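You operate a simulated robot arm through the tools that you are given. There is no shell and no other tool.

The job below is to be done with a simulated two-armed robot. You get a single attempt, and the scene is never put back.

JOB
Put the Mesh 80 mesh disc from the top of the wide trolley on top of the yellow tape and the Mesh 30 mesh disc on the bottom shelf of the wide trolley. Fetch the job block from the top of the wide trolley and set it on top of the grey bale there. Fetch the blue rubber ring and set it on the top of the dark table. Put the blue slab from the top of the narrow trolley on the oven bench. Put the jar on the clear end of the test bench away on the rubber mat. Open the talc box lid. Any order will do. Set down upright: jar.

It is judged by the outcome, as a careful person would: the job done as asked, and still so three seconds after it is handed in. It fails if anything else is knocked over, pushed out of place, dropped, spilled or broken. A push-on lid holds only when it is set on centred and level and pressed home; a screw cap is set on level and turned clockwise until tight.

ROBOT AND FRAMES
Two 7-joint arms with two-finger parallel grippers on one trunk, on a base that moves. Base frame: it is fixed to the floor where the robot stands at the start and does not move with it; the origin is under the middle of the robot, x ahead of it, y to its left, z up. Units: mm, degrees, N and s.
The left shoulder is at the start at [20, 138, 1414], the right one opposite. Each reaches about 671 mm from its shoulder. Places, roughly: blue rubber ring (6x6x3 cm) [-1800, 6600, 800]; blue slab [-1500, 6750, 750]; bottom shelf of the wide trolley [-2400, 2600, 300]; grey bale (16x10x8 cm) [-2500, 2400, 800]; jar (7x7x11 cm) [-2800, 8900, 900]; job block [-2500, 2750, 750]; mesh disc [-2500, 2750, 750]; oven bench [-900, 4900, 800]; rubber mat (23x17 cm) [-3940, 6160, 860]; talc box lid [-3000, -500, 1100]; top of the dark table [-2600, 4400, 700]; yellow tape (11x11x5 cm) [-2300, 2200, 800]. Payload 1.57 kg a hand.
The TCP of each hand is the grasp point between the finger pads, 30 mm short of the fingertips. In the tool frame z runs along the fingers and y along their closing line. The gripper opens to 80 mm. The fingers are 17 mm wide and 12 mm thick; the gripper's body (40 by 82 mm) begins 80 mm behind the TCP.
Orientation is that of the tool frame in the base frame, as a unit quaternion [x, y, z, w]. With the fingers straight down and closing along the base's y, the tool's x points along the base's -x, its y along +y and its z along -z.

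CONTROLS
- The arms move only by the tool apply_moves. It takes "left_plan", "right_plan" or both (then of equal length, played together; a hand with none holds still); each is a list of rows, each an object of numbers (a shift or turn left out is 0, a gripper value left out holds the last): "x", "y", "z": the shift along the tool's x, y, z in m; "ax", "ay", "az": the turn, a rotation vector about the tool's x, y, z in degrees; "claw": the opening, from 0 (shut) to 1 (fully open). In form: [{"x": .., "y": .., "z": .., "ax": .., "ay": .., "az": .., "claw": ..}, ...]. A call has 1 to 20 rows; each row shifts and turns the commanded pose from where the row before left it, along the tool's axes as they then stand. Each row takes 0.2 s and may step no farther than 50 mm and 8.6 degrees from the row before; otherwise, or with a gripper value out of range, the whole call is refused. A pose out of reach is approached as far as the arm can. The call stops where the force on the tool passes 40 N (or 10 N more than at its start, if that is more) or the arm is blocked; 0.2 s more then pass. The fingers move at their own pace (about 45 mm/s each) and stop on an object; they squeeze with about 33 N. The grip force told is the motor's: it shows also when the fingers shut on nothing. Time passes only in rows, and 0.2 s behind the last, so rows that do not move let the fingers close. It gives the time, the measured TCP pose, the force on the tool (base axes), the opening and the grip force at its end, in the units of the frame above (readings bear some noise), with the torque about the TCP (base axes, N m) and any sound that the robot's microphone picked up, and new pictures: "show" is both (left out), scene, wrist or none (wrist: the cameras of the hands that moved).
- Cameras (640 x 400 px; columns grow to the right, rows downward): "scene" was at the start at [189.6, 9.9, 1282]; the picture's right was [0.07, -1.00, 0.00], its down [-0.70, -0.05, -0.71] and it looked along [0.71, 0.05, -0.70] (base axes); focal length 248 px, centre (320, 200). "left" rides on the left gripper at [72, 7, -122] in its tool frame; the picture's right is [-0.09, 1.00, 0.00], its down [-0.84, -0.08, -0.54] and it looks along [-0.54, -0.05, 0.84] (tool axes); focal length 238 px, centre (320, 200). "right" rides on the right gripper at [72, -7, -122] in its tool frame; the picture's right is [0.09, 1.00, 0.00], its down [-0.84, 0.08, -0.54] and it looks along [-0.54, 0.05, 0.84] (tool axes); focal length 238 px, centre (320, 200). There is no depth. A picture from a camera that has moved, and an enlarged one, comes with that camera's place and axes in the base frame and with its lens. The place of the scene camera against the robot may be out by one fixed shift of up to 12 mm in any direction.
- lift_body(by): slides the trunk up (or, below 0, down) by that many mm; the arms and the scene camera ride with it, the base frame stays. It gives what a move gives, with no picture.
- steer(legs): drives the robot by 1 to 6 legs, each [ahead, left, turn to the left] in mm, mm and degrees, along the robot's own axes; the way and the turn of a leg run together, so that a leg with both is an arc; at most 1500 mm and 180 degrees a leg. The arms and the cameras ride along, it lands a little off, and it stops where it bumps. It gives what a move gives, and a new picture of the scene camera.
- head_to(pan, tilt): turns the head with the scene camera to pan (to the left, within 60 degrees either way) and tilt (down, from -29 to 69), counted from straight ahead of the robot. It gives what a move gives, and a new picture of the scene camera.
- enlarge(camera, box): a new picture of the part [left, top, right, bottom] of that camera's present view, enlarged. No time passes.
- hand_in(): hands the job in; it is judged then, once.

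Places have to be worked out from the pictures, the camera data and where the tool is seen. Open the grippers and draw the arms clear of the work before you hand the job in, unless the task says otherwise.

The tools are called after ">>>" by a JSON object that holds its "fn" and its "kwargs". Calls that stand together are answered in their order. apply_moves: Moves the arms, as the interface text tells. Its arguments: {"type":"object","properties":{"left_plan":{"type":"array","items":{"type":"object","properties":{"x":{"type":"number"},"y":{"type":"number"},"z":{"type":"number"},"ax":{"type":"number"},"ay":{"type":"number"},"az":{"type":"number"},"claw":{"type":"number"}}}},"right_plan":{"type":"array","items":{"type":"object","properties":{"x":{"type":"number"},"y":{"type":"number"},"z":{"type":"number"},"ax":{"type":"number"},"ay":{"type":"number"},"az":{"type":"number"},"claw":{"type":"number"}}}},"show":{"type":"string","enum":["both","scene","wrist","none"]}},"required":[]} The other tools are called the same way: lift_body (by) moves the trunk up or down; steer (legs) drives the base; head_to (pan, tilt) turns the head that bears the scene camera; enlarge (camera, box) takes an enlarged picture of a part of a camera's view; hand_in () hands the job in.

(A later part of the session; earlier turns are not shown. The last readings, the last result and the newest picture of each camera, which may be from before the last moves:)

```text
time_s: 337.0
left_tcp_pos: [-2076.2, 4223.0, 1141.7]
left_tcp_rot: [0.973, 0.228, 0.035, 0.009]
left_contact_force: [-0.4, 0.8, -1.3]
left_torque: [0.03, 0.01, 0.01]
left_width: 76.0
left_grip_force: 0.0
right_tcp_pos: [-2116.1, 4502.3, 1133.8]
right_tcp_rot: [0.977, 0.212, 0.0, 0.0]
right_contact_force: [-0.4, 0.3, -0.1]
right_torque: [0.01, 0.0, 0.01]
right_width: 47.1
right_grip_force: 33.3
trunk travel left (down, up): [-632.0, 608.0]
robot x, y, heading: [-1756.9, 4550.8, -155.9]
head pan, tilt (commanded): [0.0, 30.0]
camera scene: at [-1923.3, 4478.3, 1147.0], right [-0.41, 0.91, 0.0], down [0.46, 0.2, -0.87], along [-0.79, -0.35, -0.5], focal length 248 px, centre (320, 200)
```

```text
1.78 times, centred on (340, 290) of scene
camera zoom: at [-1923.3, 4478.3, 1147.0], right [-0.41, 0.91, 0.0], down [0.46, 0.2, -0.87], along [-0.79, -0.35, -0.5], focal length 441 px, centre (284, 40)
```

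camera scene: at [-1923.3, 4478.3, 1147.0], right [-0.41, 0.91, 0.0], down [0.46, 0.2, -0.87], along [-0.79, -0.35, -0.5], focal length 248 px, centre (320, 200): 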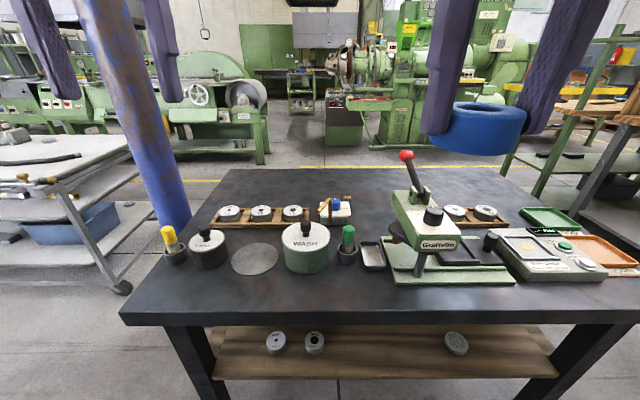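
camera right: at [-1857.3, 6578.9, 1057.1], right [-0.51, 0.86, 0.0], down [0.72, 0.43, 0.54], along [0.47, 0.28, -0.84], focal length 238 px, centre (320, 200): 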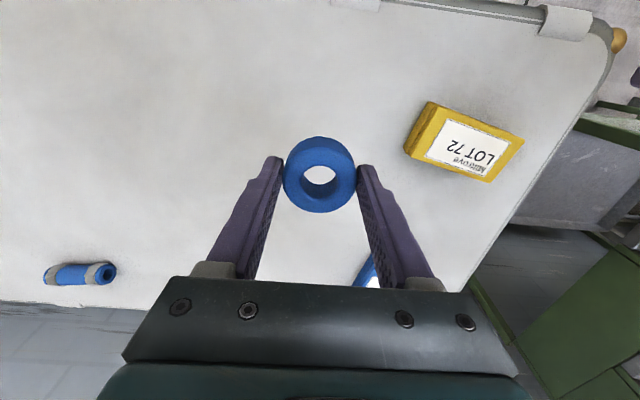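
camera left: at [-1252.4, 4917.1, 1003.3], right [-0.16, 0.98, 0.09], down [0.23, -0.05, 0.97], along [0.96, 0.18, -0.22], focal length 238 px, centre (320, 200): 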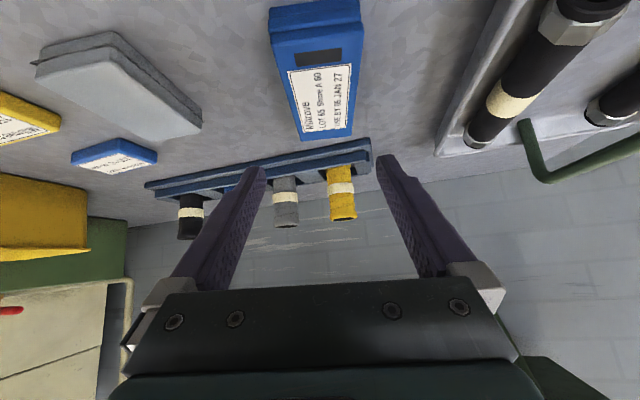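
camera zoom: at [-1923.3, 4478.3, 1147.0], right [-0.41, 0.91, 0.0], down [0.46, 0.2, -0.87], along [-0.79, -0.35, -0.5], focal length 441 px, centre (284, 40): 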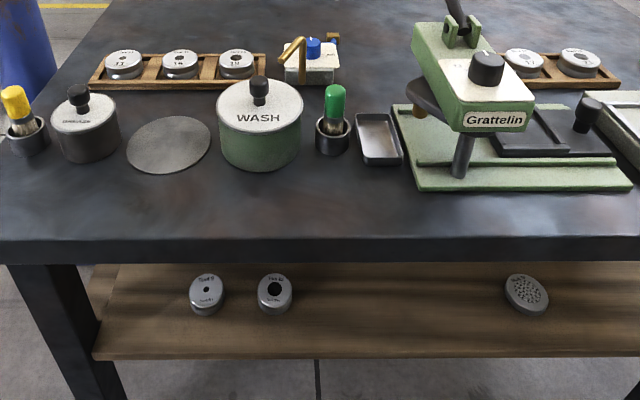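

Strip between the edge (≈505 mm ahead) and the pots is ~100 mm deep. Lower the trunk 180 mm and move forward 140 mm.

>>> {"fn": "lift_body", "kwargs": {"by": -180}}

>>> {"fn": "steer", "kwargs": {"legs": [[140, 0, 0]]}}

>>> {"fn": "head_to", "kwargs": {"pan": 0, "tilt": 35}}

```text
time_s: 339.0
left_tcp_pos: [-2075.6, 4222.7, 963.0]
left_tcp_rot: [0.973, 0.228, 0.035, 0.009]
left_contact_force: [0.6, -0.9, -0.8]
left_torque: [0.02, 0.03, 0.03]
left_width: 76.0
left_grip_force: 0.0
right_tcp_pos: [-2116.0, 4501.1, 953.5]
right_tcp_rot: [0.978, 0.21, 0.0, 0.0]
right_contact_force: [-0.6, -0.1, -0.1]
right_torque: [0.04, 0.01, -0.03]
right_width: 47.0
right_grip_force: 33.4
trunk travel left (down, up): [-452.0, 788.0]
robot x, y, heading: [-1761.5, 4556.2, -155.8]
head pan, tilt (commanded): [0.0, 30.0]
```

```text
time_s: 340.3
left_tcp_pos: [-2198.5, 4166.0, 962.2]
left_tcp_rot: [0.973, 0.23, 0.035, 0.008]
left_contact_force: [-0.1, -0.9, 0.8]
left_torque: [-0.01, -0.01, 0.02]
left_width: 75.9
left_grip_force: 0.1
right_tcp_pos: [-2240.4, 4445.2, 954.6]
right_tcp_rot: [0.977, 0.213, 0.0, 0.0]
right_contact_force: [0.0, 0.3, -0.5]
right_torque: [0.04, -0.04, -0.01]
right_width: 47.1
right_grip_force: 33.0
trunk travel left (down, up): [-452.0, 788.0]
robot x, y, heading: [-1879.8, 4495.4, -156.0]
head pan, tilt (commanded): [0.0, 30.0]
camera scene: at [-2046.0, 4422.9, 967.1], right [-0.41, 0.91, 0.0], down [0.46, 0.2, -0.87], along [-0.79, -0.35, -0.5], focal length 248 px, centre (320, 200)
```

scene: 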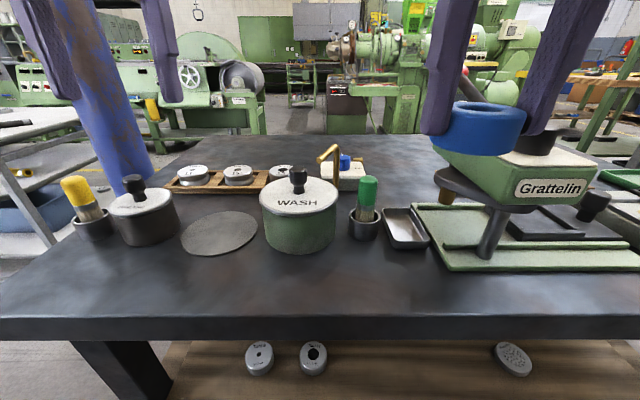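

```text
time_s: 341.0
left_tcp_pos: [-2196.8, 4166.2, 963.6]
left_tcp_rot: [0.973, 0.229, 0.035, 0.009]
left_contact_force: [-0.1, -0.2, 0.6]
left_torque: [0.0, 0.01, 0.02]
left_width: 75.8
left_grip_force: 0.0
right_tcp_pos: [-2238.5, 4446.2, 954.0]
right_tcp_rot: [0.977, 0.213, 0.0, -0.001]
right_contact_force: [0.2, 0.6, -0.2]
right_torque: [-0.03, 0.02, 0.0]
right_width: 47.0
right_grip_force: 32.5
trunk travel left (down, up): [-452.0, 788.0]
robot x, y, heading: [-1877.3, 4496.3, -156.0]
head pan, tilt (commanded): [0.0, 35.0]
camera scene: at [-2043.5, 4424.0, 959.3], right [-0.41, 0.91, 0.0], down [0.52, 0.23, -0.82], along [-0.75, -0.33, -0.57], focal length 248 px, centre (320, 200)
```

scene: 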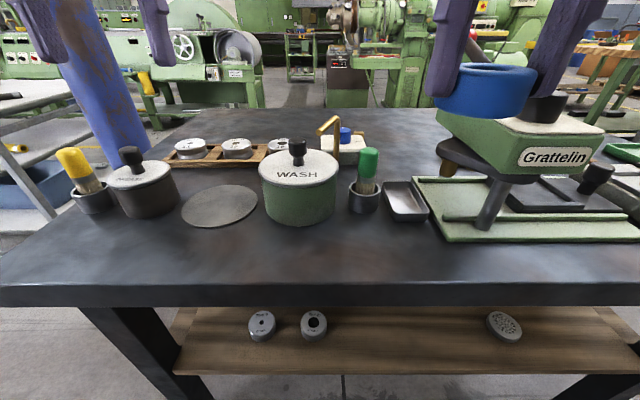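

Lower the trunk 60 mm, move the ring over the strip (83 mm ahead, 51 mm left) and descend to ~25 mm above the table.

>>> {"fn": "lift_body", "kwargs": {"by": -60}}

>>> {"fn": "apply_moves", "kwargs": {"right_plan": [{"x": -0.0415, "y": 0.0255}, {"x": -0.0415, "y": 0.0255}, {"z": 0.04}, {"z": 0.04}, {"z": 0.035}, {}], "show": "both"}}

```text
time_s: 342.0
left_tcp_pos: [-2196.4, 4165.4, 902.4]
left_tcp_rot: [0.973, 0.229, 0.034, 0.009]
left_contact_force: [0.2, -0.1, 1.0]
left_torque: [0.0, 0.01, 0.01]
left_width: 75.9
left_grip_force: 0.0
right_tcp_pos: [-2239.0, 4447.3, 894.8]
right_tcp_rot: [0.977, 0.214, 0.001, -0.001]
right_contact_force: [0.2, 0.8, -0.3]
right_torque: [0.02, 0.0, -0.02]
right_width: 46.9
right_grip_force: 32.4
trunk travel left (down, up): [-392.0, 848.0]
robot x, y, heading: [-1881.4, 4497.6, -156.0]
head pan, tilt (commanded): [0.0, 35.0]
```

```text
time_s: 343.4
left_tcp_pos: [-2196.7, 4167.4, 902.2]
left_tcp_rot: [0.973, 0.229, 0.037, 0.009]
left_contact_force: [0.5, 0.0, -0.6]
left_torque: [0.0, -0.01, 0.0]
left_width: 75.8
left_grip_force: 0.0
right_tcp_pos: [-2293.9, 4364.8, 778.0]
right_tcp_rot: [0.977, 0.214, 0.001, 0.0]
right_contact_force: [5.4, 3.9, 15.1]
right_torque: [0.09, -0.09, -0.03]
right_width: 47.1
right_grip_force: 32.9
trunk travel left (down, up): [-392.0, 848.0]
robot x, y, heading: [-1884.0, 4497.2, -155.9]
head pan, tilt (commanded): [0.0, 35.0]
camera scene: at [-2043.3, 4424.6, 899.5], right [-0.41, 0.91, 0.0], down [0.52, 0.23, -0.82], along [-0.75, -0.33, -0.57], focal length 248 px, centre (320, 200)
camera right: at [-2232.5, 4400.7, 900.6], right [0.5, -0.87, 0.0], down [-0.73, -0.42, 0.54], along [-0.47, -0.27, -0.84], focal length 238 px, centre (320, 200)
```

scene: 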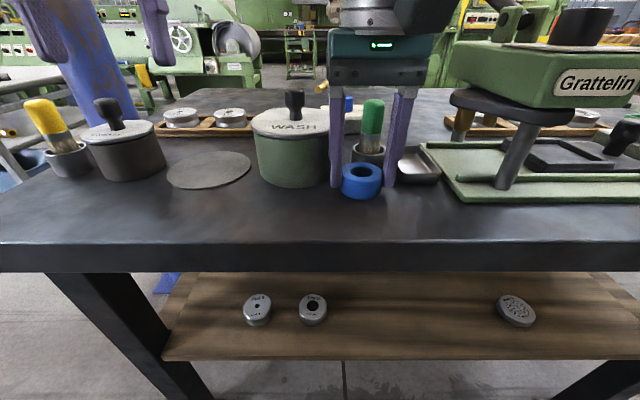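
right: 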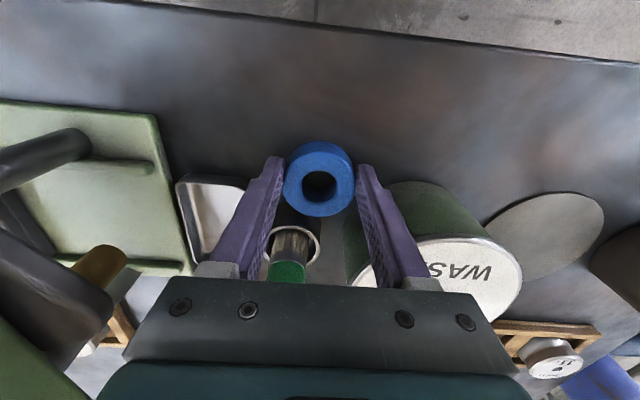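

The ring has already met the table (top is ≈746, higher than the rough value). It's close to the wash pot, so I'll lift 8 mm, pull back 25 mm toward the edge, and set it down again.

>>> {"fn": "apply_moves", "kwargs": {"right_plan": [{"z": -0.012}, {}, {"x": 0.013}, {"x": 0.012}, {}], "show": "both"}}

```text
time_s: 344.6
left_tcp_pos: [-2197.1, 4166.1, 902.4]
left_tcp_rot: [0.973, 0.229, 0.035, 0.009]
left_contact_force: [-1.0, -0.3, 0.4]
left_torque: [-0.01, -0.02, -0.03]
left_width: 75.8
left_grip_force: 0.0
right_tcp_pos: [-2270.9, 4376.3, 789.8]
right_tcp_rot: [0.977, 0.213, 0.002, -0.001]
right_contact_force: [0.4, -0.1, -0.4]
right_torque: [0.0, 0.0, -0.01]
right_width: 47.2
right_grip_force: 33.0
trunk travel left (down, up): [-392.0, 848.0]
robot x, y, heading: [-1881.4, 4492.4, -156.0]
head pan, tilt (commanded): [0.0, 35.0]
camera scene: at [-2043.6, 4424.0, 899.3], right [-0.41, 0.91, 0.0], down [0.52, 0.23, -0.82], along [-0.75, -0.33, -0.57], focal length 248 px, centre (320, 200)
camera right: at [-2208.1, 4412.4, 913.0], right [0.5, -0.87, 0.0], down [-0.73, -0.42, 0.54], along [-0.47, -0.27, -0.84], focal length 238 px, centre (320, 200)
```

scene: 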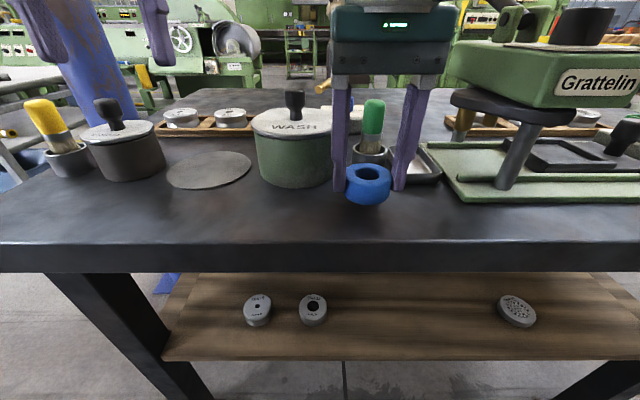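
right: 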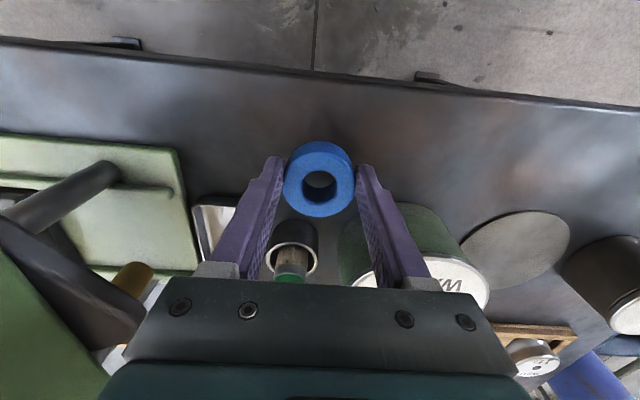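

Nothing disturbed. Lower the ring again in small steps until it touches.

>>> {"fn": "apply_moves", "kwargs": {"right_plan": [{"z": 0.006}, {"z": 0.003}, {}, {"z": 0.002}, {}], "show": "none"}}

```text
time_s: 345.8
left_tcp_pos: [-2197.9, 4166.0, 902.8]
left_tcp_rot: [0.973, 0.229, 0.035, 0.008]
left_contact_force: [0.3, 0.1, 0.2]
left_torque: [0.02, 0.0, -0.01]
left_width: 76.0
left_grip_force: 0.0
right_tcp_pos: [-2271.2, 4374.1, 779.0]
right_tcp_rot: [0.977, 0.213, 0.0, -0.001]
right_contact_force: [0.5, 0.0, -0.4]
right_torque: [0.01, 0.01, 0.02]
right_width: 47.0
right_grip_force: 32.9
trunk travel left (down, up): [-392.0, 848.0]
robot x, y, heading: [-1879.2, 4496.4, -155.7]
head pan, tilt (commanded): [0.0, 35.0]
```

>>> {"fn": "apply_moves", "kwargs": {"right_plan": [{"z": 0.002}, {}, {"z": 0.002}, {}, {"z": 0.002}, {}], "show": "scene"}}

```text
time_s: 346.9
left_tcp_pos: [-2197.4, 4168.5, 902.1]
left_tcp_rot: [0.973, 0.23, 0.035, 0.009]
left_contact_force: [-0.3, -0.4, -0.4]
left_torque: [0.04, -0.01, 0.0]
left_width: 75.9
left_grip_force: 0.0
right_tcp_pos: [-2271.9, 4376.7, 779.1]
right_tcp_rot: [0.977, 0.214, -0.001, 0.0]
right_contact_force: [2.6, 5.1, 13.2]
right_torque: [0.23, -0.15, 0.02]
right_width: 46.7
right_grip_force: 33.1
trunk travel left (down, up): [-392.0, 848.0]
robot x, y, heading: [-1882.9, 4497.0, -156.0]
head pan, tilt (commanded): [0.0, 35.0]
stopped in row 5 (right hand): the force on the tool passed its limit at 44 N (the readings are from after the stop); the commanded pose is now the measured one
camera scene: at [-2043.8, 4425.1, 898.9], right [-0.41, 0.91, 0.0], down [0.52, 0.23, -0.82], along [-0.75, -0.33, -0.57], focal length 248 px, centre (320, 200)
```

scene: 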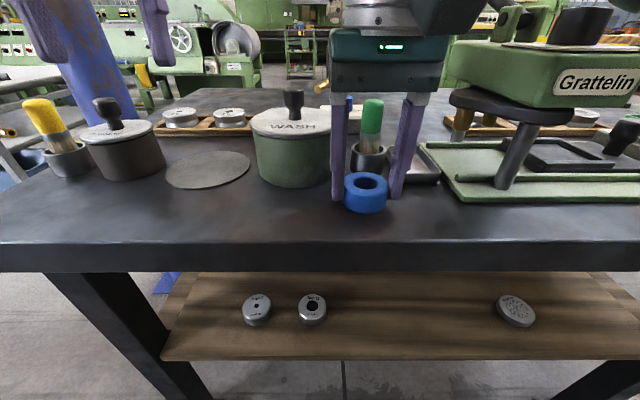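

The ring is on the table. Relieve slightly, open the fingers modestly and rise.

>>> {"fn": "apply_moves", "kwargs": {"right_plan": [{"z": -0.0015}, {}, {"claw": 0.72}, {}, {"claw": 0.78}, {}], "show": "both"}}

```text
time_s: 348.2
left_tcp_pos: [-2198.5, 4167.1, 900.9]
left_tcp_rot: [0.973, 0.23, 0.035, 0.008]
left_contact_force: [0.4, -0.1, -0.7]
left_torque: [-0.04, -0.01, 0.0]
left_width: 76.2
left_grip_force: 0.1
right_tcp_pos: [-2271.1, 4374.7, 778.8]
right_tcp_rot: [0.977, 0.214, -0.001, 0.001]
right_contact_force: [-0.9, -0.6, -0.4]
right_torque: [-0.01, 0.0, 0.01]
right_width: 62.3
right_grip_force: 0.0
trunk travel left (down, up): [-392.0, 848.0]
robot x, y, heading: [-1881.6, 4497.7, -155.9]
head pan, tilt (commanded): [0.0, 35.0]
camera scene: at [-2043.5, 4424.1, 899.3], right [-0.41, 0.91, 0.0], down [0.52, 0.23, -0.82], along [-0.75, -0.33, -0.57], focal length 248 px, centre (320, 200)
camera right: at [-2208.9, 4411.6, 901.6], right [0.5, -0.87, 0.0], down [-0.73, -0.42, 0.54], along [-0.47, -0.27, -0.84], focal length 238 px, centre (320, 200)
```

scene: 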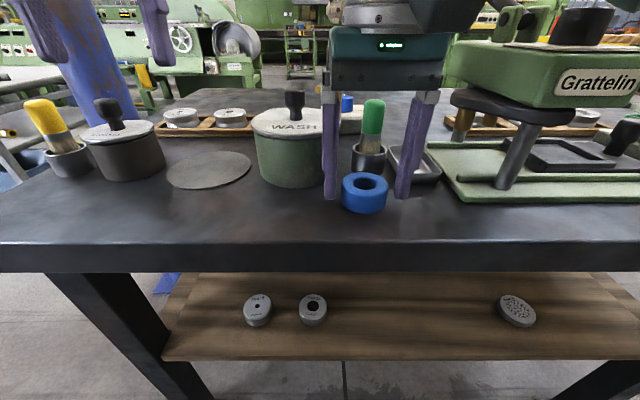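
right: 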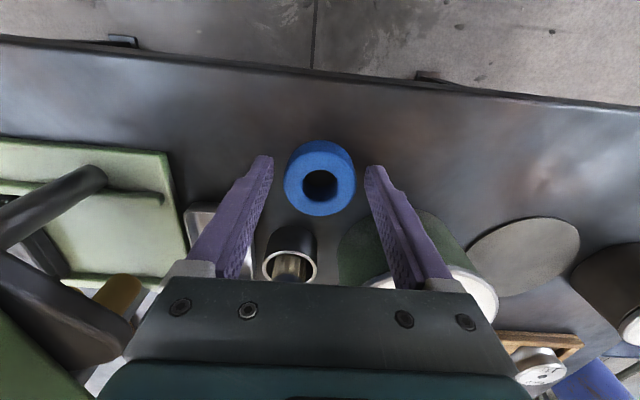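

Released cleanly. Raise the right hand straight up.

>>> {"fn": "apply_moves", "kwargs": {"right_plan": [{"z": -0.02}, {"z": -0.04}, {"z": -0.045}, {"z": -0.045}, {}], "show": "scene"}}

```text
time_s: 349.4
left_tcp_pos: [-2196.5, 4166.9, 902.4]
left_tcp_rot: [0.973, 0.229, 0.036, 0.008]
left_contact_force: [0.1, 0.2, -0.2]
left_torque: [-0.01, 0.01, 0.01]
left_width: 75.8
left_grip_force: 0.1
right_tcp_pos: [-2270.0, 4378.9, 910.2]
right_tcp_rot: [0.978, 0.209, 0.022, -0.004]
right_contact_force: [-0.6, 0.6, -0.4]
right_torque: [-0.02, 0.02, 0.01]
right_width: 62.4
right_grip_force: 0.0
trunk travel left (down, up): [-392.0, 848.0]
robot x, y, heading: [-1882.1, 4499.9, -155.6]
head pan, tilt (commanded): [0.0, 35.0]
camera scene: at [-2043.4, 4424.1, 899.3], right [-0.41, 0.91, 0.0], down [0.52, 0.23, -0.82], along [-0.75, -0.33, -0.57], focal length 248 px, centre (320, 200)
```

scene: 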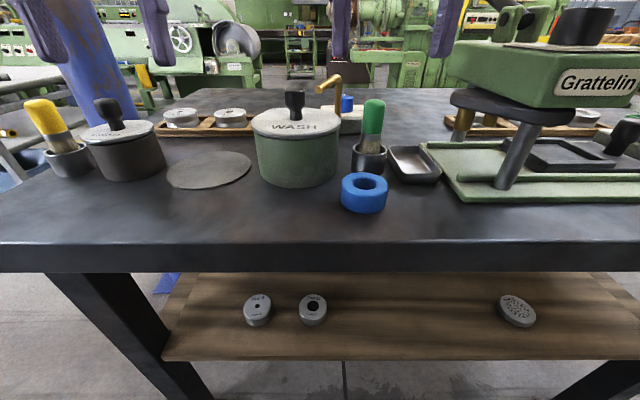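

Ring is on the dark table. Now the jar: raise the trunk, back off, turn to face along the room and look toward the test bench.

>>> {"fn": "lift_body", "kwargs": {"by": 250}}

>>> {"fn": "steer", "kwargs": {"legs": [[-150, 0, 0], [0, 0, -89]]}}

>>> {"fn": "head_to", "kwargs": {"pan": 0, "tilt": 15}}

```text
time_s: 352.0
left_tcp_pos: [-2196.5, 4166.4, 1152.8]
left_tcp_rot: [0.973, 0.229, 0.035, 0.008]
left_contact_force: [0.5, 0.2, -0.2]
left_torque: [0.01, -0.03, 0.0]
left_width: 76.3
left_grip_force: 0.0
right_tcp_pos: [-2268.0, 4378.6, 1160.3]
right_tcp_rot: [0.977, 0.212, 0.021, -0.004]
right_contact_force: [0.1, -0.5, -0.4]
right_torque: [0.01, 0.01, 0.0]
right_width: 62.3
right_grip_force: 0.0
trunk travel left (down, up): [-642.0, 598.0]
robot x, y, heading: [-1877.8, 4498.0, -155.9]
head pan, tilt (commanded): [0.0, 35.0]
```

```text
time_s: 357.3
left_tcp_pos: [-2068.7, 4879.1, 1152.0]
left_tcp_rot: [0.847, -0.53, 0.019, 0.031]
left_contact_force: [-0.1, -0.1, 0.2]
left_torque: [-0.03, -0.03, -0.01]
left_width: 76.3
left_grip_force: 0.1
right_tcp_pos: [-1857.3, 4946.6, 1158.5]
right_tcp_rot: [0.839, -0.544, 0.018, 0.009]
right_contact_force: [0.7, -0.8, 1.0]
right_torque: [-0.01, -0.04, 0.0]
right_width: 62.5
right_grip_force: 0.1
trunk travel left (down, up): [-642.0, 598.0]
robot x, y, heading: [-1744.5, 4559.1, 113.2]
head pan, tilt (commanded): [0.0, 35.0]
camera scene: at [-1808.7, 4735.0, 1149.3], right [0.92, 0.4, 0.0], down [0.23, -0.53, -0.82], along [-0.33, 0.75, -0.57], focal length 248 px, centre (320, 200)
```

scene: 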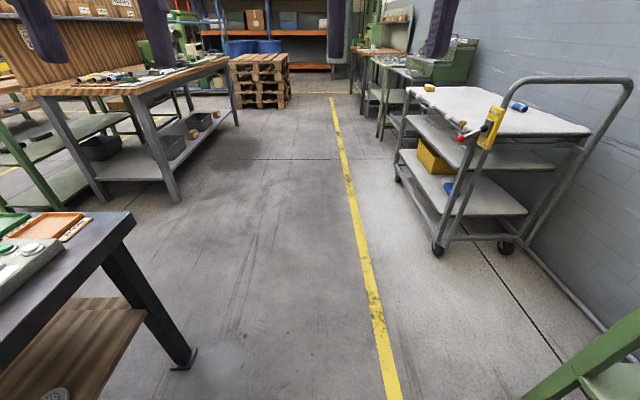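

```text
time_s: 358.1
left_tcp_pos: [-2069.1, 4879.1, 1151.9]
left_tcp_rot: [0.847, -0.531, 0.019, 0.031]
left_contact_force: [0.2, 1.1, 0.0]
left_torque: [0.03, 0.03, -0.02]
left_width: 76.0
left_grip_force: 0.0
right_tcp_pos: [-1857.4, 4947.2, 1159.6]
right_tcp_rot: [0.839, -0.543, 0.019, 0.01]
right_contact_force: [-0.8, 0.6, 0.2]
right_torque: [0.01, -0.03, 0.01]
right_width: 62.3
right_grip_force: 0.1
trunk travel left (down, up): [-642.0, 598.0]
robot x, y, heading: [-1739.6, 4553.4, 113.4]
head pan, tilt (commanded): [0.0, 15.0]
camera scene: at [-1810.9, 4739.9, 1181.2], right [0.92, 0.4, 0.0], down [0.1, -0.24, -0.97], along [-0.38, 0.89, -0.26], focal length 248 px, centre (320, 200)
```

scene: 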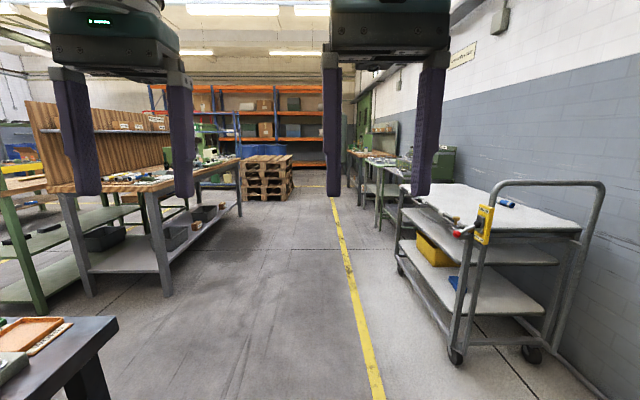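

Aisle ahead is clear. Drive 1500 mm along it, then look around for the rubber mat (left bench) and the jar.

>>> {"fn": "steer", "kwargs": {"legs": [[0, 0, 2], [1500, 50, 0], [400, 0, 0]]}}

>>> {"fn": "head_to", "kwargs": {"pan": 50, "tilt": 25}}

>>> {"fn": "head_to", "kwargs": {"pan": -25, "tilt": 20}}

```text
refused: leg 2 is longer than a leg can be; nothing moved
```

```text
time_s: 359.3
left_tcp_pos: [-2068.9, 4879.4, 1153.6]
left_tcp_rot: [0.847, -0.531, 0.018, 0.031]
left_contact_force: [0.2, 0.3, -0.2]
left_torque: [-0.01, -0.02, 0.0]
left_width: 76.0
left_grip_force: 0.0
right_tcp_pos: [-1857.9, 4946.5, 1158.8]
right_tcp_rot: [0.839, -0.544, 0.019, 0.009]
right_contact_force: [-0.1, 1.6, -0.3]
right_torque: [0.01, -0.02, -0.02]
right_width: 62.3
right_grip_force: 0.0
trunk travel left (down, up): [-642.0, 598.0]
robot x, y, heading: [-1742.9, 4558.1, 113.5]
head pan, tilt (commanded): [50.0, 25.0]
camera scene: at [-1862.0, 4680.6, 1165.0], right [0.29, 0.96, 0.0], down [0.4, -0.12, -0.91], along [-0.87, 0.26, -0.42], focal length 248 px, centre (320, 200)
```

scene: 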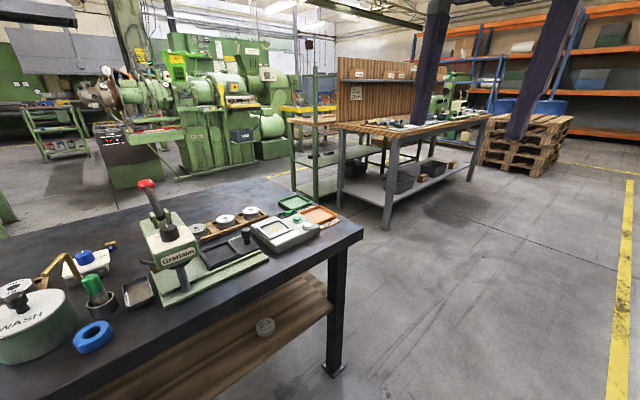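

```text
time_s: 360.7
left_tcp_pos: [-2068.2, 4879.9, 1152.1]
left_tcp_rot: [0.847, -0.531, 0.019, 0.032]
left_contact_force: [-0.7, -0.1, 0.3]
left_torque: [0.0, 0.02, -0.01]
left_width: 75.8
left_grip_force: 0.1
right_tcp_pos: [-1858.0, 4946.3, 1158.5]
right_tcp_rot: [0.839, -0.544, 0.019, 0.009]
right_contact_force: [0.3, 0.0, 0.0]
right_torque: [-0.02, -0.02, -0.02]
right_width: 62.4
right_grip_force: 0.1
trunk travel left (down, up): [-642.0, 598.0]
robot x, y, heading: [-1745.1, 4558.5, 113.5]
head pan, tilt (commanded): [-25.0, 20.0]
camera scene: at [-1771.2, 4747.3, 1173.1], right [1.0, -0.03, 0.0], down [-0.01, -0.34, -0.94], along [0.03, 0.94, -0.34], focal length 248 px, centre (320, 200)
```

scene: 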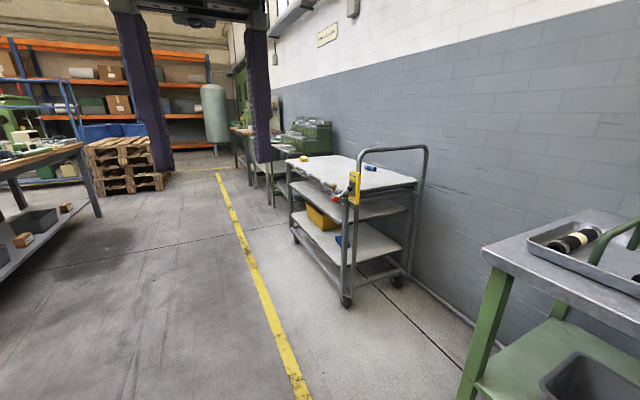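

Correct the leg length and drive on.

>>> {"fn": "steer", "kwargs": {"legs": [[0, 0, 2], [1300, 30, 0], [700, 0, 0]]}}

>>> {"fn": "head_to", "kwargs": {"pan": 55, "tilt": 25}}

>>> {"fn": "head_to", "kwargs": {"pan": -25, "tilt": 20}}

```text
time_s: 371.1
left_tcp_pos: [-3009.3, 6622.8, 1152.3]
left_tcp_rot: [0.863, -0.504, 0.02, 0.031]
left_contact_force: [-0.7, -0.1, -0.5]
left_torque: [-0.02, -0.01, -0.01]
left_width: 76.0
left_grip_force: 0.1
right_tcp_pos: [-2801.6, 6704.2, 1159.2]
right_tcp_rot: [0.856, -0.517, 0.019, 0.008]
right_contact_force: [-0.6, -0.9, -0.3]
right_torque: [-0.02, 0.0, -0.01]
right_width: 62.4
right_grip_force: 0.0
trunk travel left (down, up): [-642.0, 598.0]
robot x, y, heading: [-2663.2, 6322.2, 116.8]
head pan, tilt (commanded): [-25.0, 20.0]
camera scene: at [-2702.8, 6509.5, 1173.1], right [1.0, 0.04, 0.0], down [0.01, -0.34, -0.94], along [-0.03, 0.94, -0.34], focal length 248 px, centre (320, 200)
```

scene: 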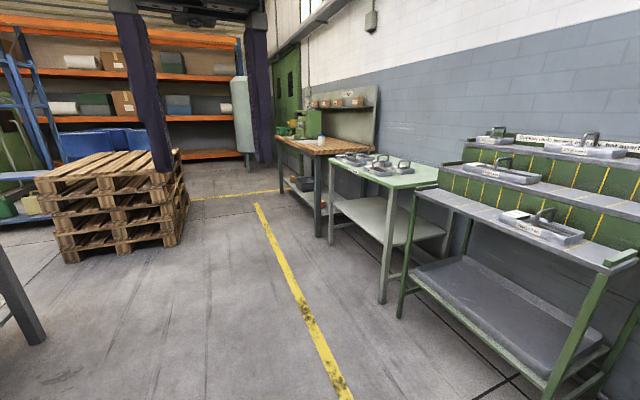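

```text
time_s: 372.6
left_tcp_pos: [-3008.4, 6622.4, 1152.5]
left_tcp_rot: [0.863, -0.505, 0.019, 0.031]
left_contact_force: [0.5, -0.3, -0.1]
left_torque: [0.01, -0.03, 0.04]
left_width: 75.9
left_grip_force: 0.1
right_tcp_pos: [-2800.9, 6703.8, 1157.9]
right_tcp_rot: [0.856, -0.517, 0.02, 0.009]
right_contact_force: [0.3, -0.5, -0.2]
right_torque: [-0.04, 0.0, 0.02]
right_width: 62.5
right_grip_force: 0.1
trunk travel left (down, up): [-642.0, 598.0]
robot x, y, heading: [-2662.9, 6320.5, 116.7]
head pan, tilt (commanded): [55.0, 25.0]
camera scene: at [-2790.7, 6429.3, 1165.0], right [0.14, 0.99, 0.0], down [0.42, -0.06, -0.91], along [-0.9, 0.13, -0.42], focal length 248 px, centre (320, 200)
```

scene: 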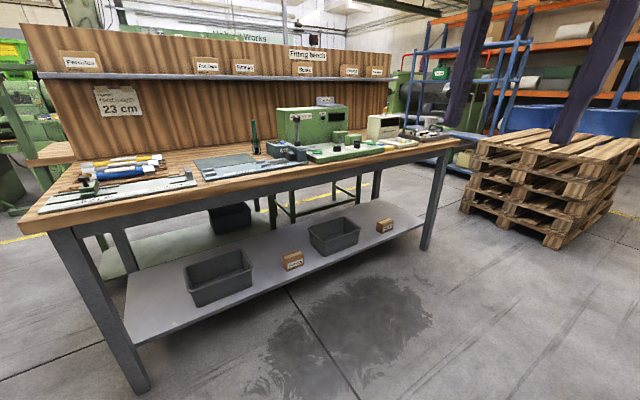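

```text
time_s: 374.1
left_tcp_pos: [-3008.7, 6623.8, 1152.4]
left_tcp_rot: [0.863, -0.503, 0.019, 0.03]
left_contact_force: [-0.1, -0.2, 0.3]
left_torque: [-0.03, 0.01, -0.02]
left_width: 76.0
left_grip_force: 0.1
right_tcp_pos: [-2801.9, 6704.6, 1158.1]
right_tcp_rot: [0.855, -0.518, 0.02, 0.009]
right_contact_force: [0.4, -0.4, 0.0]
right_torque: [-0.01, 0.01, -0.02]
right_width: 62.4
right_grip_force: 0.1
trunk travel left (down, up): [-642.0, 598.0]
robot x, y, heading: [-2664.4, 6322.9, 116.8]
head pan, tilt (commanded): [-25.0, 20.0]
camera scene: at [-2702.8, 6509.5, 1173.1], right [1.0, 0.04, 0.0], down [0.01, -0.34, -0.94], along [-0.03, 0.94, -0.34], focal length 248 px, centre (320, 200)
```

scene: 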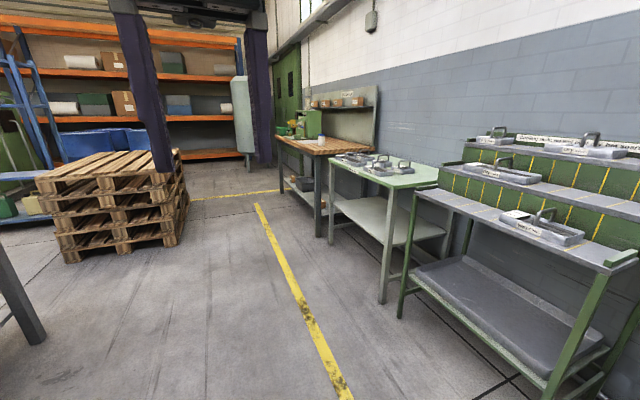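

The mat must be on the fitting bench (left), and a pale jar is visible on the wooden bench ahead. Zoom on both.

>>> {"fn": "enlarge", "kwargs": {"camera": "scene", "box": [260, 80, 420, 180]}}

>>> {"fn": "head_to", "kwargs": {"pan": 55, "tilt": 25}}

>>> {"fn": "enlarge", "kwargs": {"camera": "scene", "box": [40, 120, 360, 240]}}

```text
4.00 times, centred on (340, 130) of scene
camera zoom: at [-2702.8, 6509.5, 1173.1], right [1.0, 0.04, 0.0], down [0.01, -0.34, -0.94], along [-0.03, 0.94, -0.34], focal length 992 px, centre (240, 480)
```

zoom: 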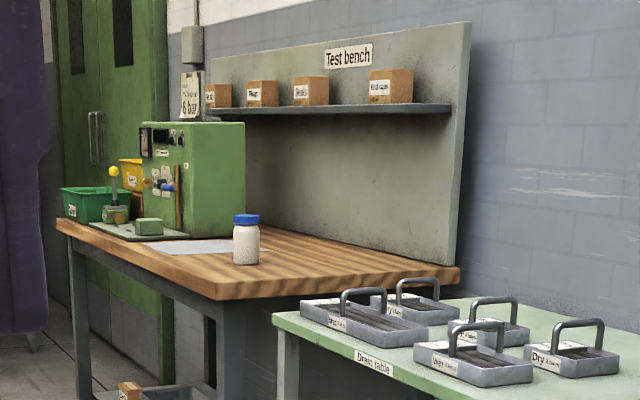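

```text
time_s: 375.6
left_tcp_pos: [-3009.0, 6623.2, 1153.3]
left_tcp_rot: [0.863, -0.504, 0.019, 0.031]
left_contact_force: [0.8, 0.3, 0.2]
left_torque: [0.01, -0.01, 0.03]
left_width: 76.0
left_grip_force: 0.0
right_tcp_pos: [-2802.0, 6702.9, 1158.7]
right_tcp_rot: [0.856, -0.517, 0.02, 0.009]
right_contact_force: [0.7, 0.1, 1.2]
right_torque: [0.01, 0.0, 0.0]
right_width: 62.3
right_grip_force: 0.1
trunk travel left (down, up): [-642.0, 598.0]
robot x, y, heading: [-2660.6, 6328.7, 116.8]
head pan, tilt (commanded): [55.0, 25.0]
camera scene: at [-2790.7, 6429.3, 1165.0], right [0.14, 0.99, 0.0], down [0.42, -0.06, -0.91], along [-0.9, 0.13, -0.42], focal length 248 px, centre (320, 200)
```

scene: 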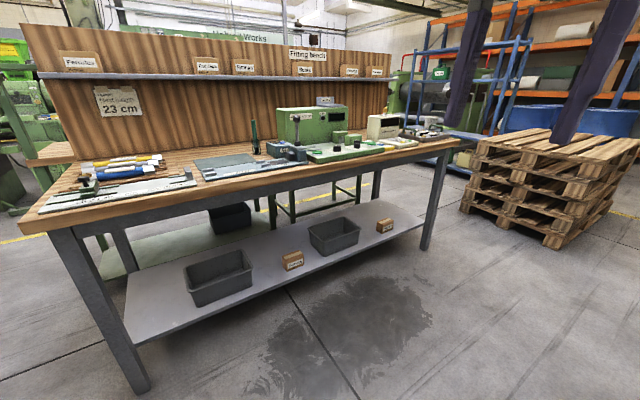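

```text
2.00 times, centred on (200, 180) of scene
camera zoom: at [-2790.7, 6429.3, 1165.0], right [0.14, 0.99, 0.0], down [0.42, -0.06, -0.91], along [-0.9, 0.13, -0.42], focal length 496 px, centre (560, 240)
```

zoom: 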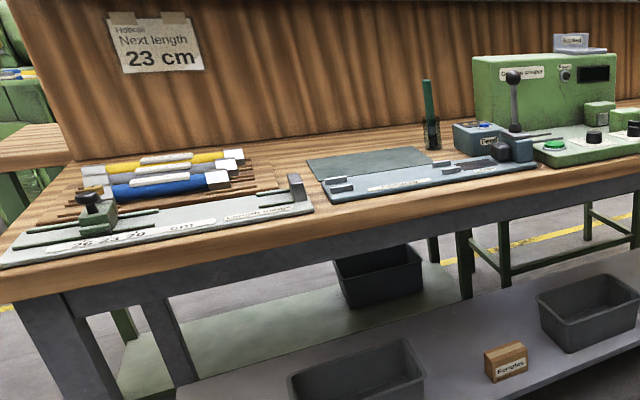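

Both found: the jar with a blue cap on the test bench, and the empty rubber mat behind a jig on the fitting bench. Drive up the aisle to the test bench.

>>> {"fn": "steer", "kwargs": {"legs": [[1300, -100, -1.5], [880, -80, 0]]}}

>>> {"fn": "steer", "kwargs": {"legs": [[0, 0, -90]]}}

>>> {"fn": "head_to", "kwargs": {"pan": 0, "tilt": 25}}

```text
time_s: 386.7
left_tcp_pos: [-3841.7, 8706.9, 1153.3]
left_tcp_rot: [0.867, -0.497, 0.019, 0.03]
left_contact_force: [-0.3, -0.7, -0.3]
left_torque: [-0.01, -0.01, 0.0]
left_width: 76.0
left_grip_force: 0.0
right_tcp_pos: [-3636.4, 8792.2, 1158.1]
right_tcp_rot: [0.859, -0.511, 0.02, 0.009]
right_contact_force: [0.9, -0.2, -1.3]
right_torque: [0.0, -0.02, 0.0]
right_width: 62.5
right_grip_force: 0.0
trunk travel left (down, up): [-642.0, 598.0]
robot x, y, heading: [-3489.7, 8412.6, 117.7]
head pan, tilt (commanded): [55.0, 25.0]
camera scene: at [-3621.8, 8516.7, 1165.0], right [0.12, 0.99, 0.0], down [0.42, -0.05, -0.91], along [-0.9, 0.11, -0.42], focal length 248 px, centre (320, 200)
```

scene: 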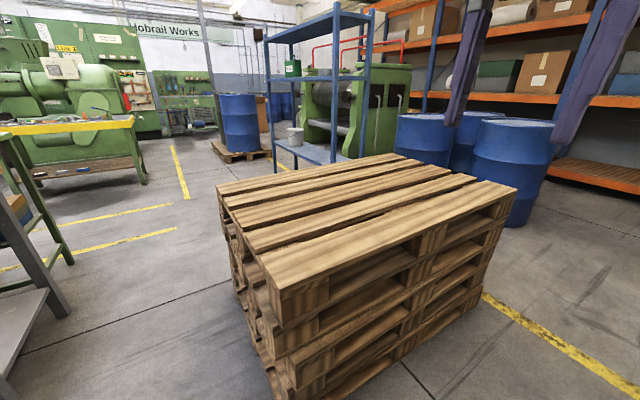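

```text
time_s: 390.9
left_tcp_pos: [-3202.1, 8766.6, 1152.8]
left_tcp_rot: [-0.268, 0.963, 0.007, -0.035]
left_contact_force: [-0.4, -0.6, -0.1]
left_torque: [0.0, -0.01, 0.0]
left_width: 76.0
left_grip_force: 0.2
right_tcp_pos: [-3115.8, 8563.5, 1158.9]
right_tcp_rot: [-0.252, 0.968, -0.008, -0.02]
right_contact_force: [-0.1, -0.3, -0.1]
right_torque: [-0.04, 0.02, -0.01]
right_width: 62.4
right_grip_force: 0.1
trunk travel left (down, up): [-642.0, 598.0]
robot x, y, heading: [-3490.8, 8409.4, 28.5]
head pan, tilt (commanded): [55.0, 25.0]
camera scene: at [-3385.7, 8556.2, 1165.0], right [0.99, -0.11, 0.0], down [-0.05, -0.42, -0.91], along [0.1, 0.9, -0.42], focal length 248 px, centre (320, 200)
```

scene: 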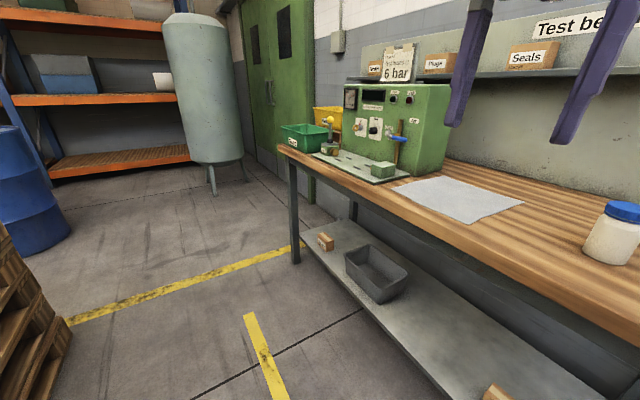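

```text
time_s: 392.2
left_tcp_pos: [-3201.8, 8765.9, 1151.6]
left_tcp_rot: [-0.267, 0.963, 0.008, -0.036]
left_contact_force: [0.3, 0.2, -0.4]
left_torque: [0.02, -0.01, 0.02]
left_width: 75.7
left_grip_force: 0.1
right_tcp_pos: [-3115.4, 8562.3, 1158.1]
right_tcp_rot: [-0.252, 0.967, -0.008, -0.02]
right_contact_force: [-0.1, 0.1, 0.5]
right_torque: [0.02, -0.02, 0.04]
right_width: 62.3
right_grip_force: 0.1
trunk travel left (down, up): [-642.0, 598.0]
robot x, y, heading: [-3494.3, 8413.7, 28.6]
head pan, tilt (commanded): [0.0, 25.0]
camera scene: at [-3315.1, 8508.7, 1165.0], right [0.48, -0.88, 0.0], down [-0.37, -0.2, -0.91], along [0.8, 0.43, -0.42], focal length 248 px, centre (320, 200)
```

scene: 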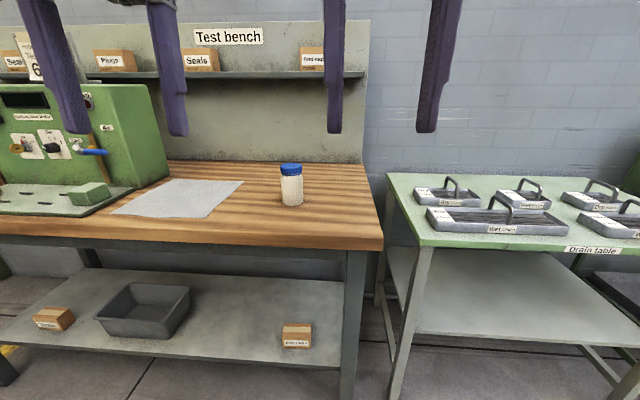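

Jar is straight ahead. Align heading and zoom on the jar.

>>> {"fn": "steer", "kwargs": {"legs": [[0, 0, -3.5]]}}

>>> {"fn": "enlarge", "kwargs": {"camera": "scene", "box": [230, 140, 390, 240]}}

```text
time_s: 393.0
left_tcp_pos: [-3180.8, 8748.8, 1151.6]
left_tcp_rot: [-0.239, 0.97, 0.009, -0.035]
left_contact_force: [-0.2, -0.4, -0.1]
left_torque: [-0.02, 0.0, 0.01]
left_width: 75.8
left_grip_force: 0.0
right_tcp_pos: [-3107.4, 8538.8, 1158.5]
right_tcp_rot: [-0.223, 0.975, -0.007, -0.021]
right_contact_force: [0.7, -0.3, 0.0]
right_torque: [-0.02, -0.01, 0.02]
right_width: 62.1
right_grip_force: 0.1
trunk travel left (down, up): [-642.0, 598.0]
robot x, y, heading: [-3491.6, 8412.2, 24.9]
head pan, tilt (commanded): [0.0, 25.0]
camera scene: at [-3310.0, 8498.5, 1165.0], right [0.42, -0.91, 0.0], down [-0.38, -0.18, -0.91], along [0.82, 0.39, -0.42], focal length 248 px, centre (320, 200)
```

scene: 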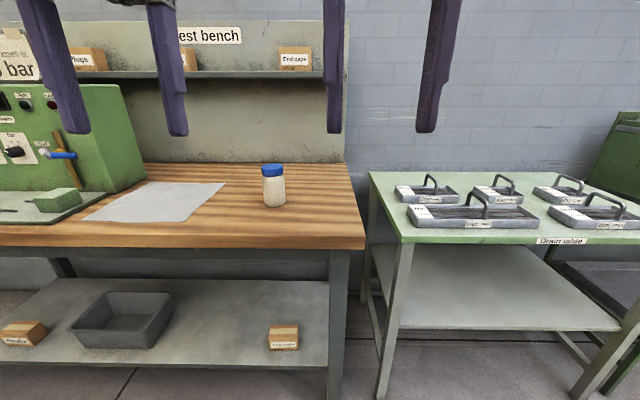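

```text
4.00 times, centred on (310, 190) of scene
camera zoom: at [-3310.0, 8498.5, 1165.0], right [0.42, -0.91, 0.0], down [-0.38, -0.18, -0.91], along [0.82, 0.39, -0.42], focal length 992 px, centre (360, 240)
```

zoom: 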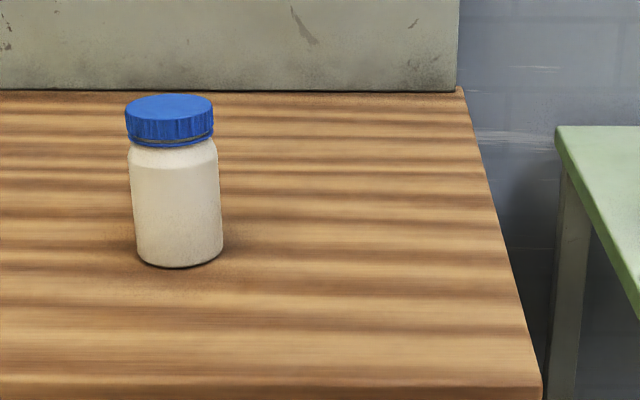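

Jar ≈ 853 mm ahead, 133 mm left, body ~66 mm wide. Drive forward 370 mm, lower the trunk 120 mm, and pitch the left hand to 35° for the grasp.

>>> {"fn": "steer", "kwargs": {"legs": [[370, 0, 0]]}}

>>> {"fn": "lift_body", "kwargs": {"by": -120}}

>>> {"fn": "apply_moves", "kwargs": {"left_plan": [{"ay": -7.8, "y": -0.008, "claw": 1}, {"ay": -7.8, "y": -0.008, "ax": 1.8}, {"ay": -7.8, "y": -0.008}, {"ay": -7.8, "y": -0.008}, {"ay": -7.8, "y": -0.008}, {}], "show": "both"}}

```text
time_s: 395.4
left_tcp_pos: [-2842.6, 8907.8, 1152.6]
left_tcp_rot: [-0.239, 0.97, 0.008, -0.035]
left_contact_force: [-0.4, 0.2, 0.4]
left_torque: [0.02, 0.0, 0.01]
left_width: 75.9
left_grip_force: 0.2
right_tcp_pos: [-2767.3, 8698.9, 1158.2]
right_tcp_rot: [-0.223, 0.975, -0.008, -0.021]
right_contact_force: [0.8, 0.3, 0.0]
right_torque: [-0.01, 0.02, -0.03]
right_width: 62.1
right_grip_force: 0.0
trunk travel left (down, up): [-642.0, 598.0]
robot x, y, heading: [-3152.8, 8568.0, 25.1]
head pan, tilt (commanded): [0.0, 25.0]
camera scene: at [-2970.9, 8657.6, 1165.0], right [0.42, -0.91, 0.0], down [-0.38, -0.18, -0.91], along [0.82, 0.39, -0.42], focal length 248 px, centre (320, 200)
```

scene: 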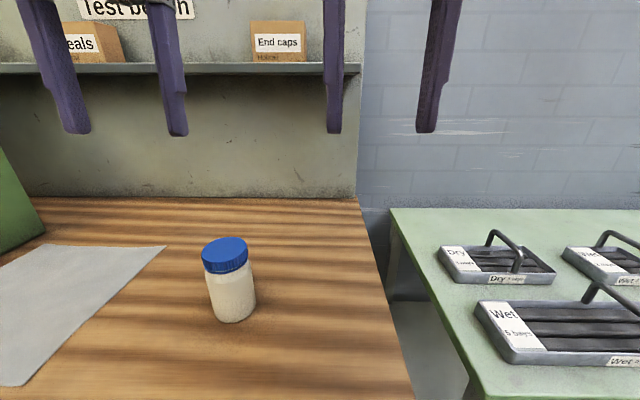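

```text
time_s: 396.9
left_tcp_pos: [-2842.0, 8908.3, 1033.6]
left_tcp_rot: [-0.238, 0.971, 0.009, -0.035]
left_contact_force: [-0.9, -0.4, 0.3]
left_torque: [0.01, 0.0, -0.01]
left_width: 76.2
left_grip_force: 0.0
right_tcp_pos: [-2768.8, 8698.9, 1038.3]
right_tcp_rot: [-0.223, 0.975, -0.007, -0.02]
right_contact_force: [0.4, -0.3, 0.4]
right_torque: [-0.02, 0.01, 0.01]
right_width: 62.3
right_grip_force: 0.0
trunk travel left (down, up): [-522.0, 718.0]
robot x, y, heading: [-3152.9, 8572.7, 25.2]
head pan, tilt (commanded): [0.0, 25.0]
```

```text
time_s: 398.3
left_tcp_pos: [-2823.1, 8871.2, 1032.8]
left_tcp_rot: [-0.224, 0.926, 0.072, 0.296]
left_contact_force: [-0.4, 0.9, 0.3]
left_torque: [0.0, 0.03, 0.0]
left_width: 80.0
left_grip_force: 0.0
right_tcp_pos: [-2768.7, 8699.7, 1038.2]
right_tcp_rot: [-0.223, 0.975, -0.007, -0.02]
right_contact_force: [0.3, 0.4, -0.1]
right_torque: [-0.02, 0.04, 0.0]
right_width: 62.5
right_grip_force: 0.1
trunk travel left (down, up): [-522.0, 718.0]
robot x, y, heading: [-3149.1, 8573.1, 25.1]
head pan, tilt (commanded): [0.0, 25.0]
camera scene: at [-2970.9, 8657.6, 1045.0], right [0.42, -0.91, 0.0], down [-0.38, -0.18, -0.91], along [0.82, 0.39, -0.42], focal length 248 px, centre (320, 200)
camera left: at [-2941.7, 8819.7, 1089.8], right [-0.39, 0.92, 0.05], down [0.36, 0.1, 0.93], along [0.85, 0.38, -0.37], focal length 238 px, centre (320, 200)
```

scene: 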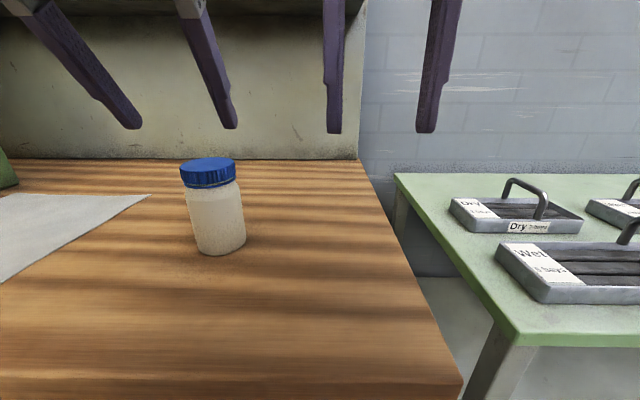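
left: 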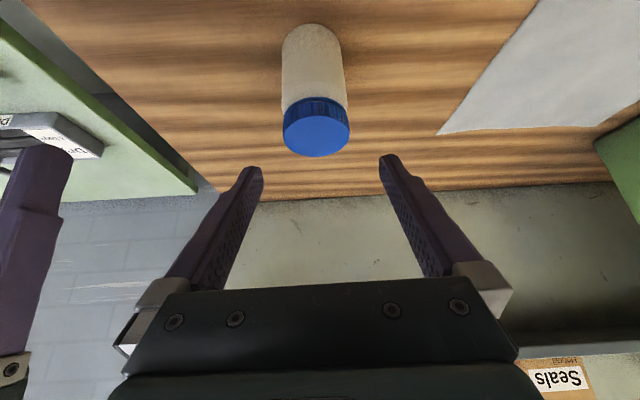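

Jar axis ≈ (-2770, 8900), base z≈845. Move to a pre-grasp 70 mm back along the fingers.

>>> {"fn": "apply_moves", "kwargs": {"left_plan": [{"x": 0.0152, "y": 0.0006, "z": 0.0316}, {"x": 0.0152, "y": 0.0006, "z": 0.0316}, {}], "show": "both"}}

```text
time_s: 399.1
left_tcp_pos: [-2813.8, 8876.3, 962.0]
left_tcp_rot: [-0.225, 0.926, 0.073, 0.294]
left_contact_force: [0.9, -0.4, 0.0]
left_torque: [0.0, 0.02, -0.01]
left_width: 79.9
left_grip_force: 0.0
right_tcp_pos: [-2767.4, 8697.5, 1039.3]
right_tcp_rot: [-0.223, 0.975, -0.008, -0.021]
right_contact_force: [-0.3, -0.2, -0.2]
right_torque: [-0.01, -0.01, -0.02]
right_width: 62.5
right_grip_force: 0.1
trunk travel left (down, up): [-522.0, 718.0]
robot x, y, heading: [-3153.6, 8571.7, 25.1]
head pan, tilt (commanded): [0.0, 25.0]
camera scene: at [-2970.9, 8657.6, 1045.0], right [0.42, -0.91, 0.0], down [-0.38, -0.18, -0.91], along [0.82, 0.39, -0.42], focal length 248 px, centre (320, 200)
camera left: at [-2931.8, 8823.5, 1019.4], right [-0.39, 0.92, 0.06], down [0.37, 0.1, 0.93], along [0.85, 0.38, -0.37], focal length 238 px, centre (320, 200)
```

scene: 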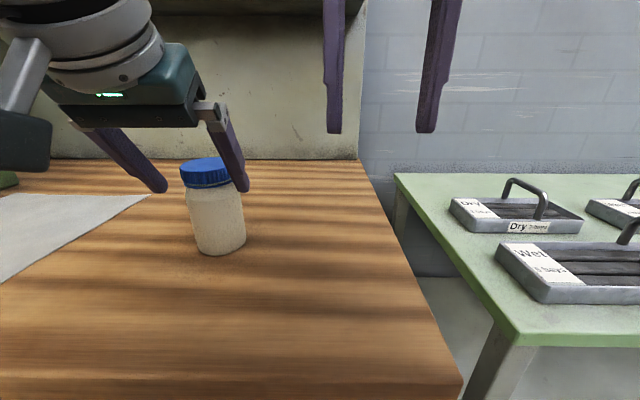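
left: 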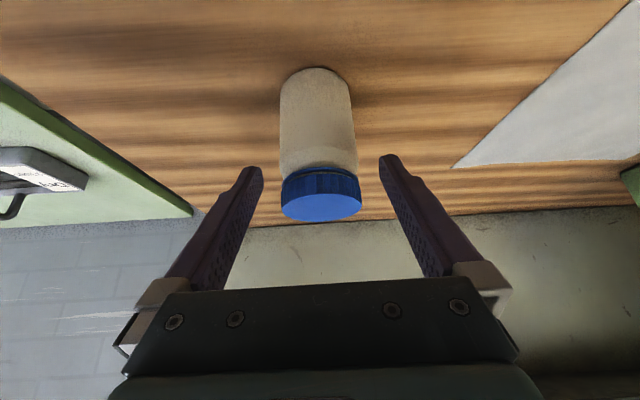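

Jar is well centred between the fingers. Advance 70 mm along the finger axis.

>>> {"fn": "apply_moves", "kwargs": {"left_plan": [{"z": 0.025}, {"z": 0.025}, {"z": 0.02}, {}], "show": "both"}}

```text
time_s: 400.1
left_tcp_pos: [-2778.2, 8896.3, 906.7]
left_tcp_rot: [-0.225, 0.927, 0.073, 0.293]
left_contact_force: [0.5, -0.9, 0.0]
left_torque: [0.01, -0.01, 0.02]
left_width: 79.8
left_grip_force: 0.1
right_tcp_pos: [-2768.7, 8698.5, 1038.3]
right_tcp_rot: [-0.223, 0.974, -0.007, -0.02]
right_contact_force: [0.3, 0.8, 0.0]
right_torque: [0.01, -0.02, 0.01]
right_width: 62.6
right_grip_force: 0.0
trunk travel left (down, up): [-522.0, 718.0]
robot x, y, heading: [-3153.5, 8571.7, 25.2]
head pan, tilt (commanded): [0.0, 25.0]
camera scene: at [-2970.9, 8657.6, 1045.0], right [0.42, -0.91, 0.0], down [-0.38, -0.18, -0.91], along [0.82, 0.39, -0.42], focal length 248 px, centre (320, 200)
camera left: at [-2895.3, 8843.9, 963.4], right [-0.39, 0.92, 0.06], down [0.37, 0.1, 0.93], along [0.85, 0.38, -0.37], focal length 238 px, centre (320, 200)
```

scene: 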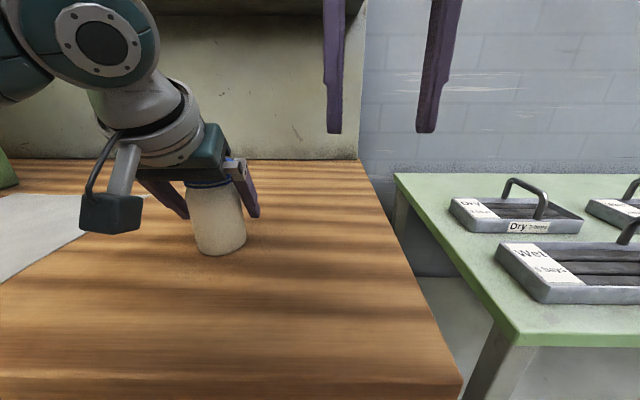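
left: 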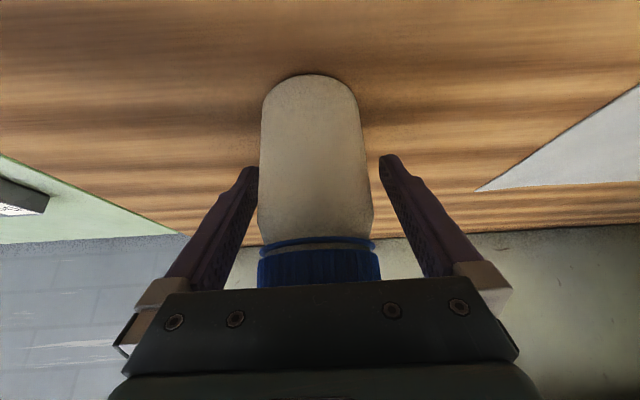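

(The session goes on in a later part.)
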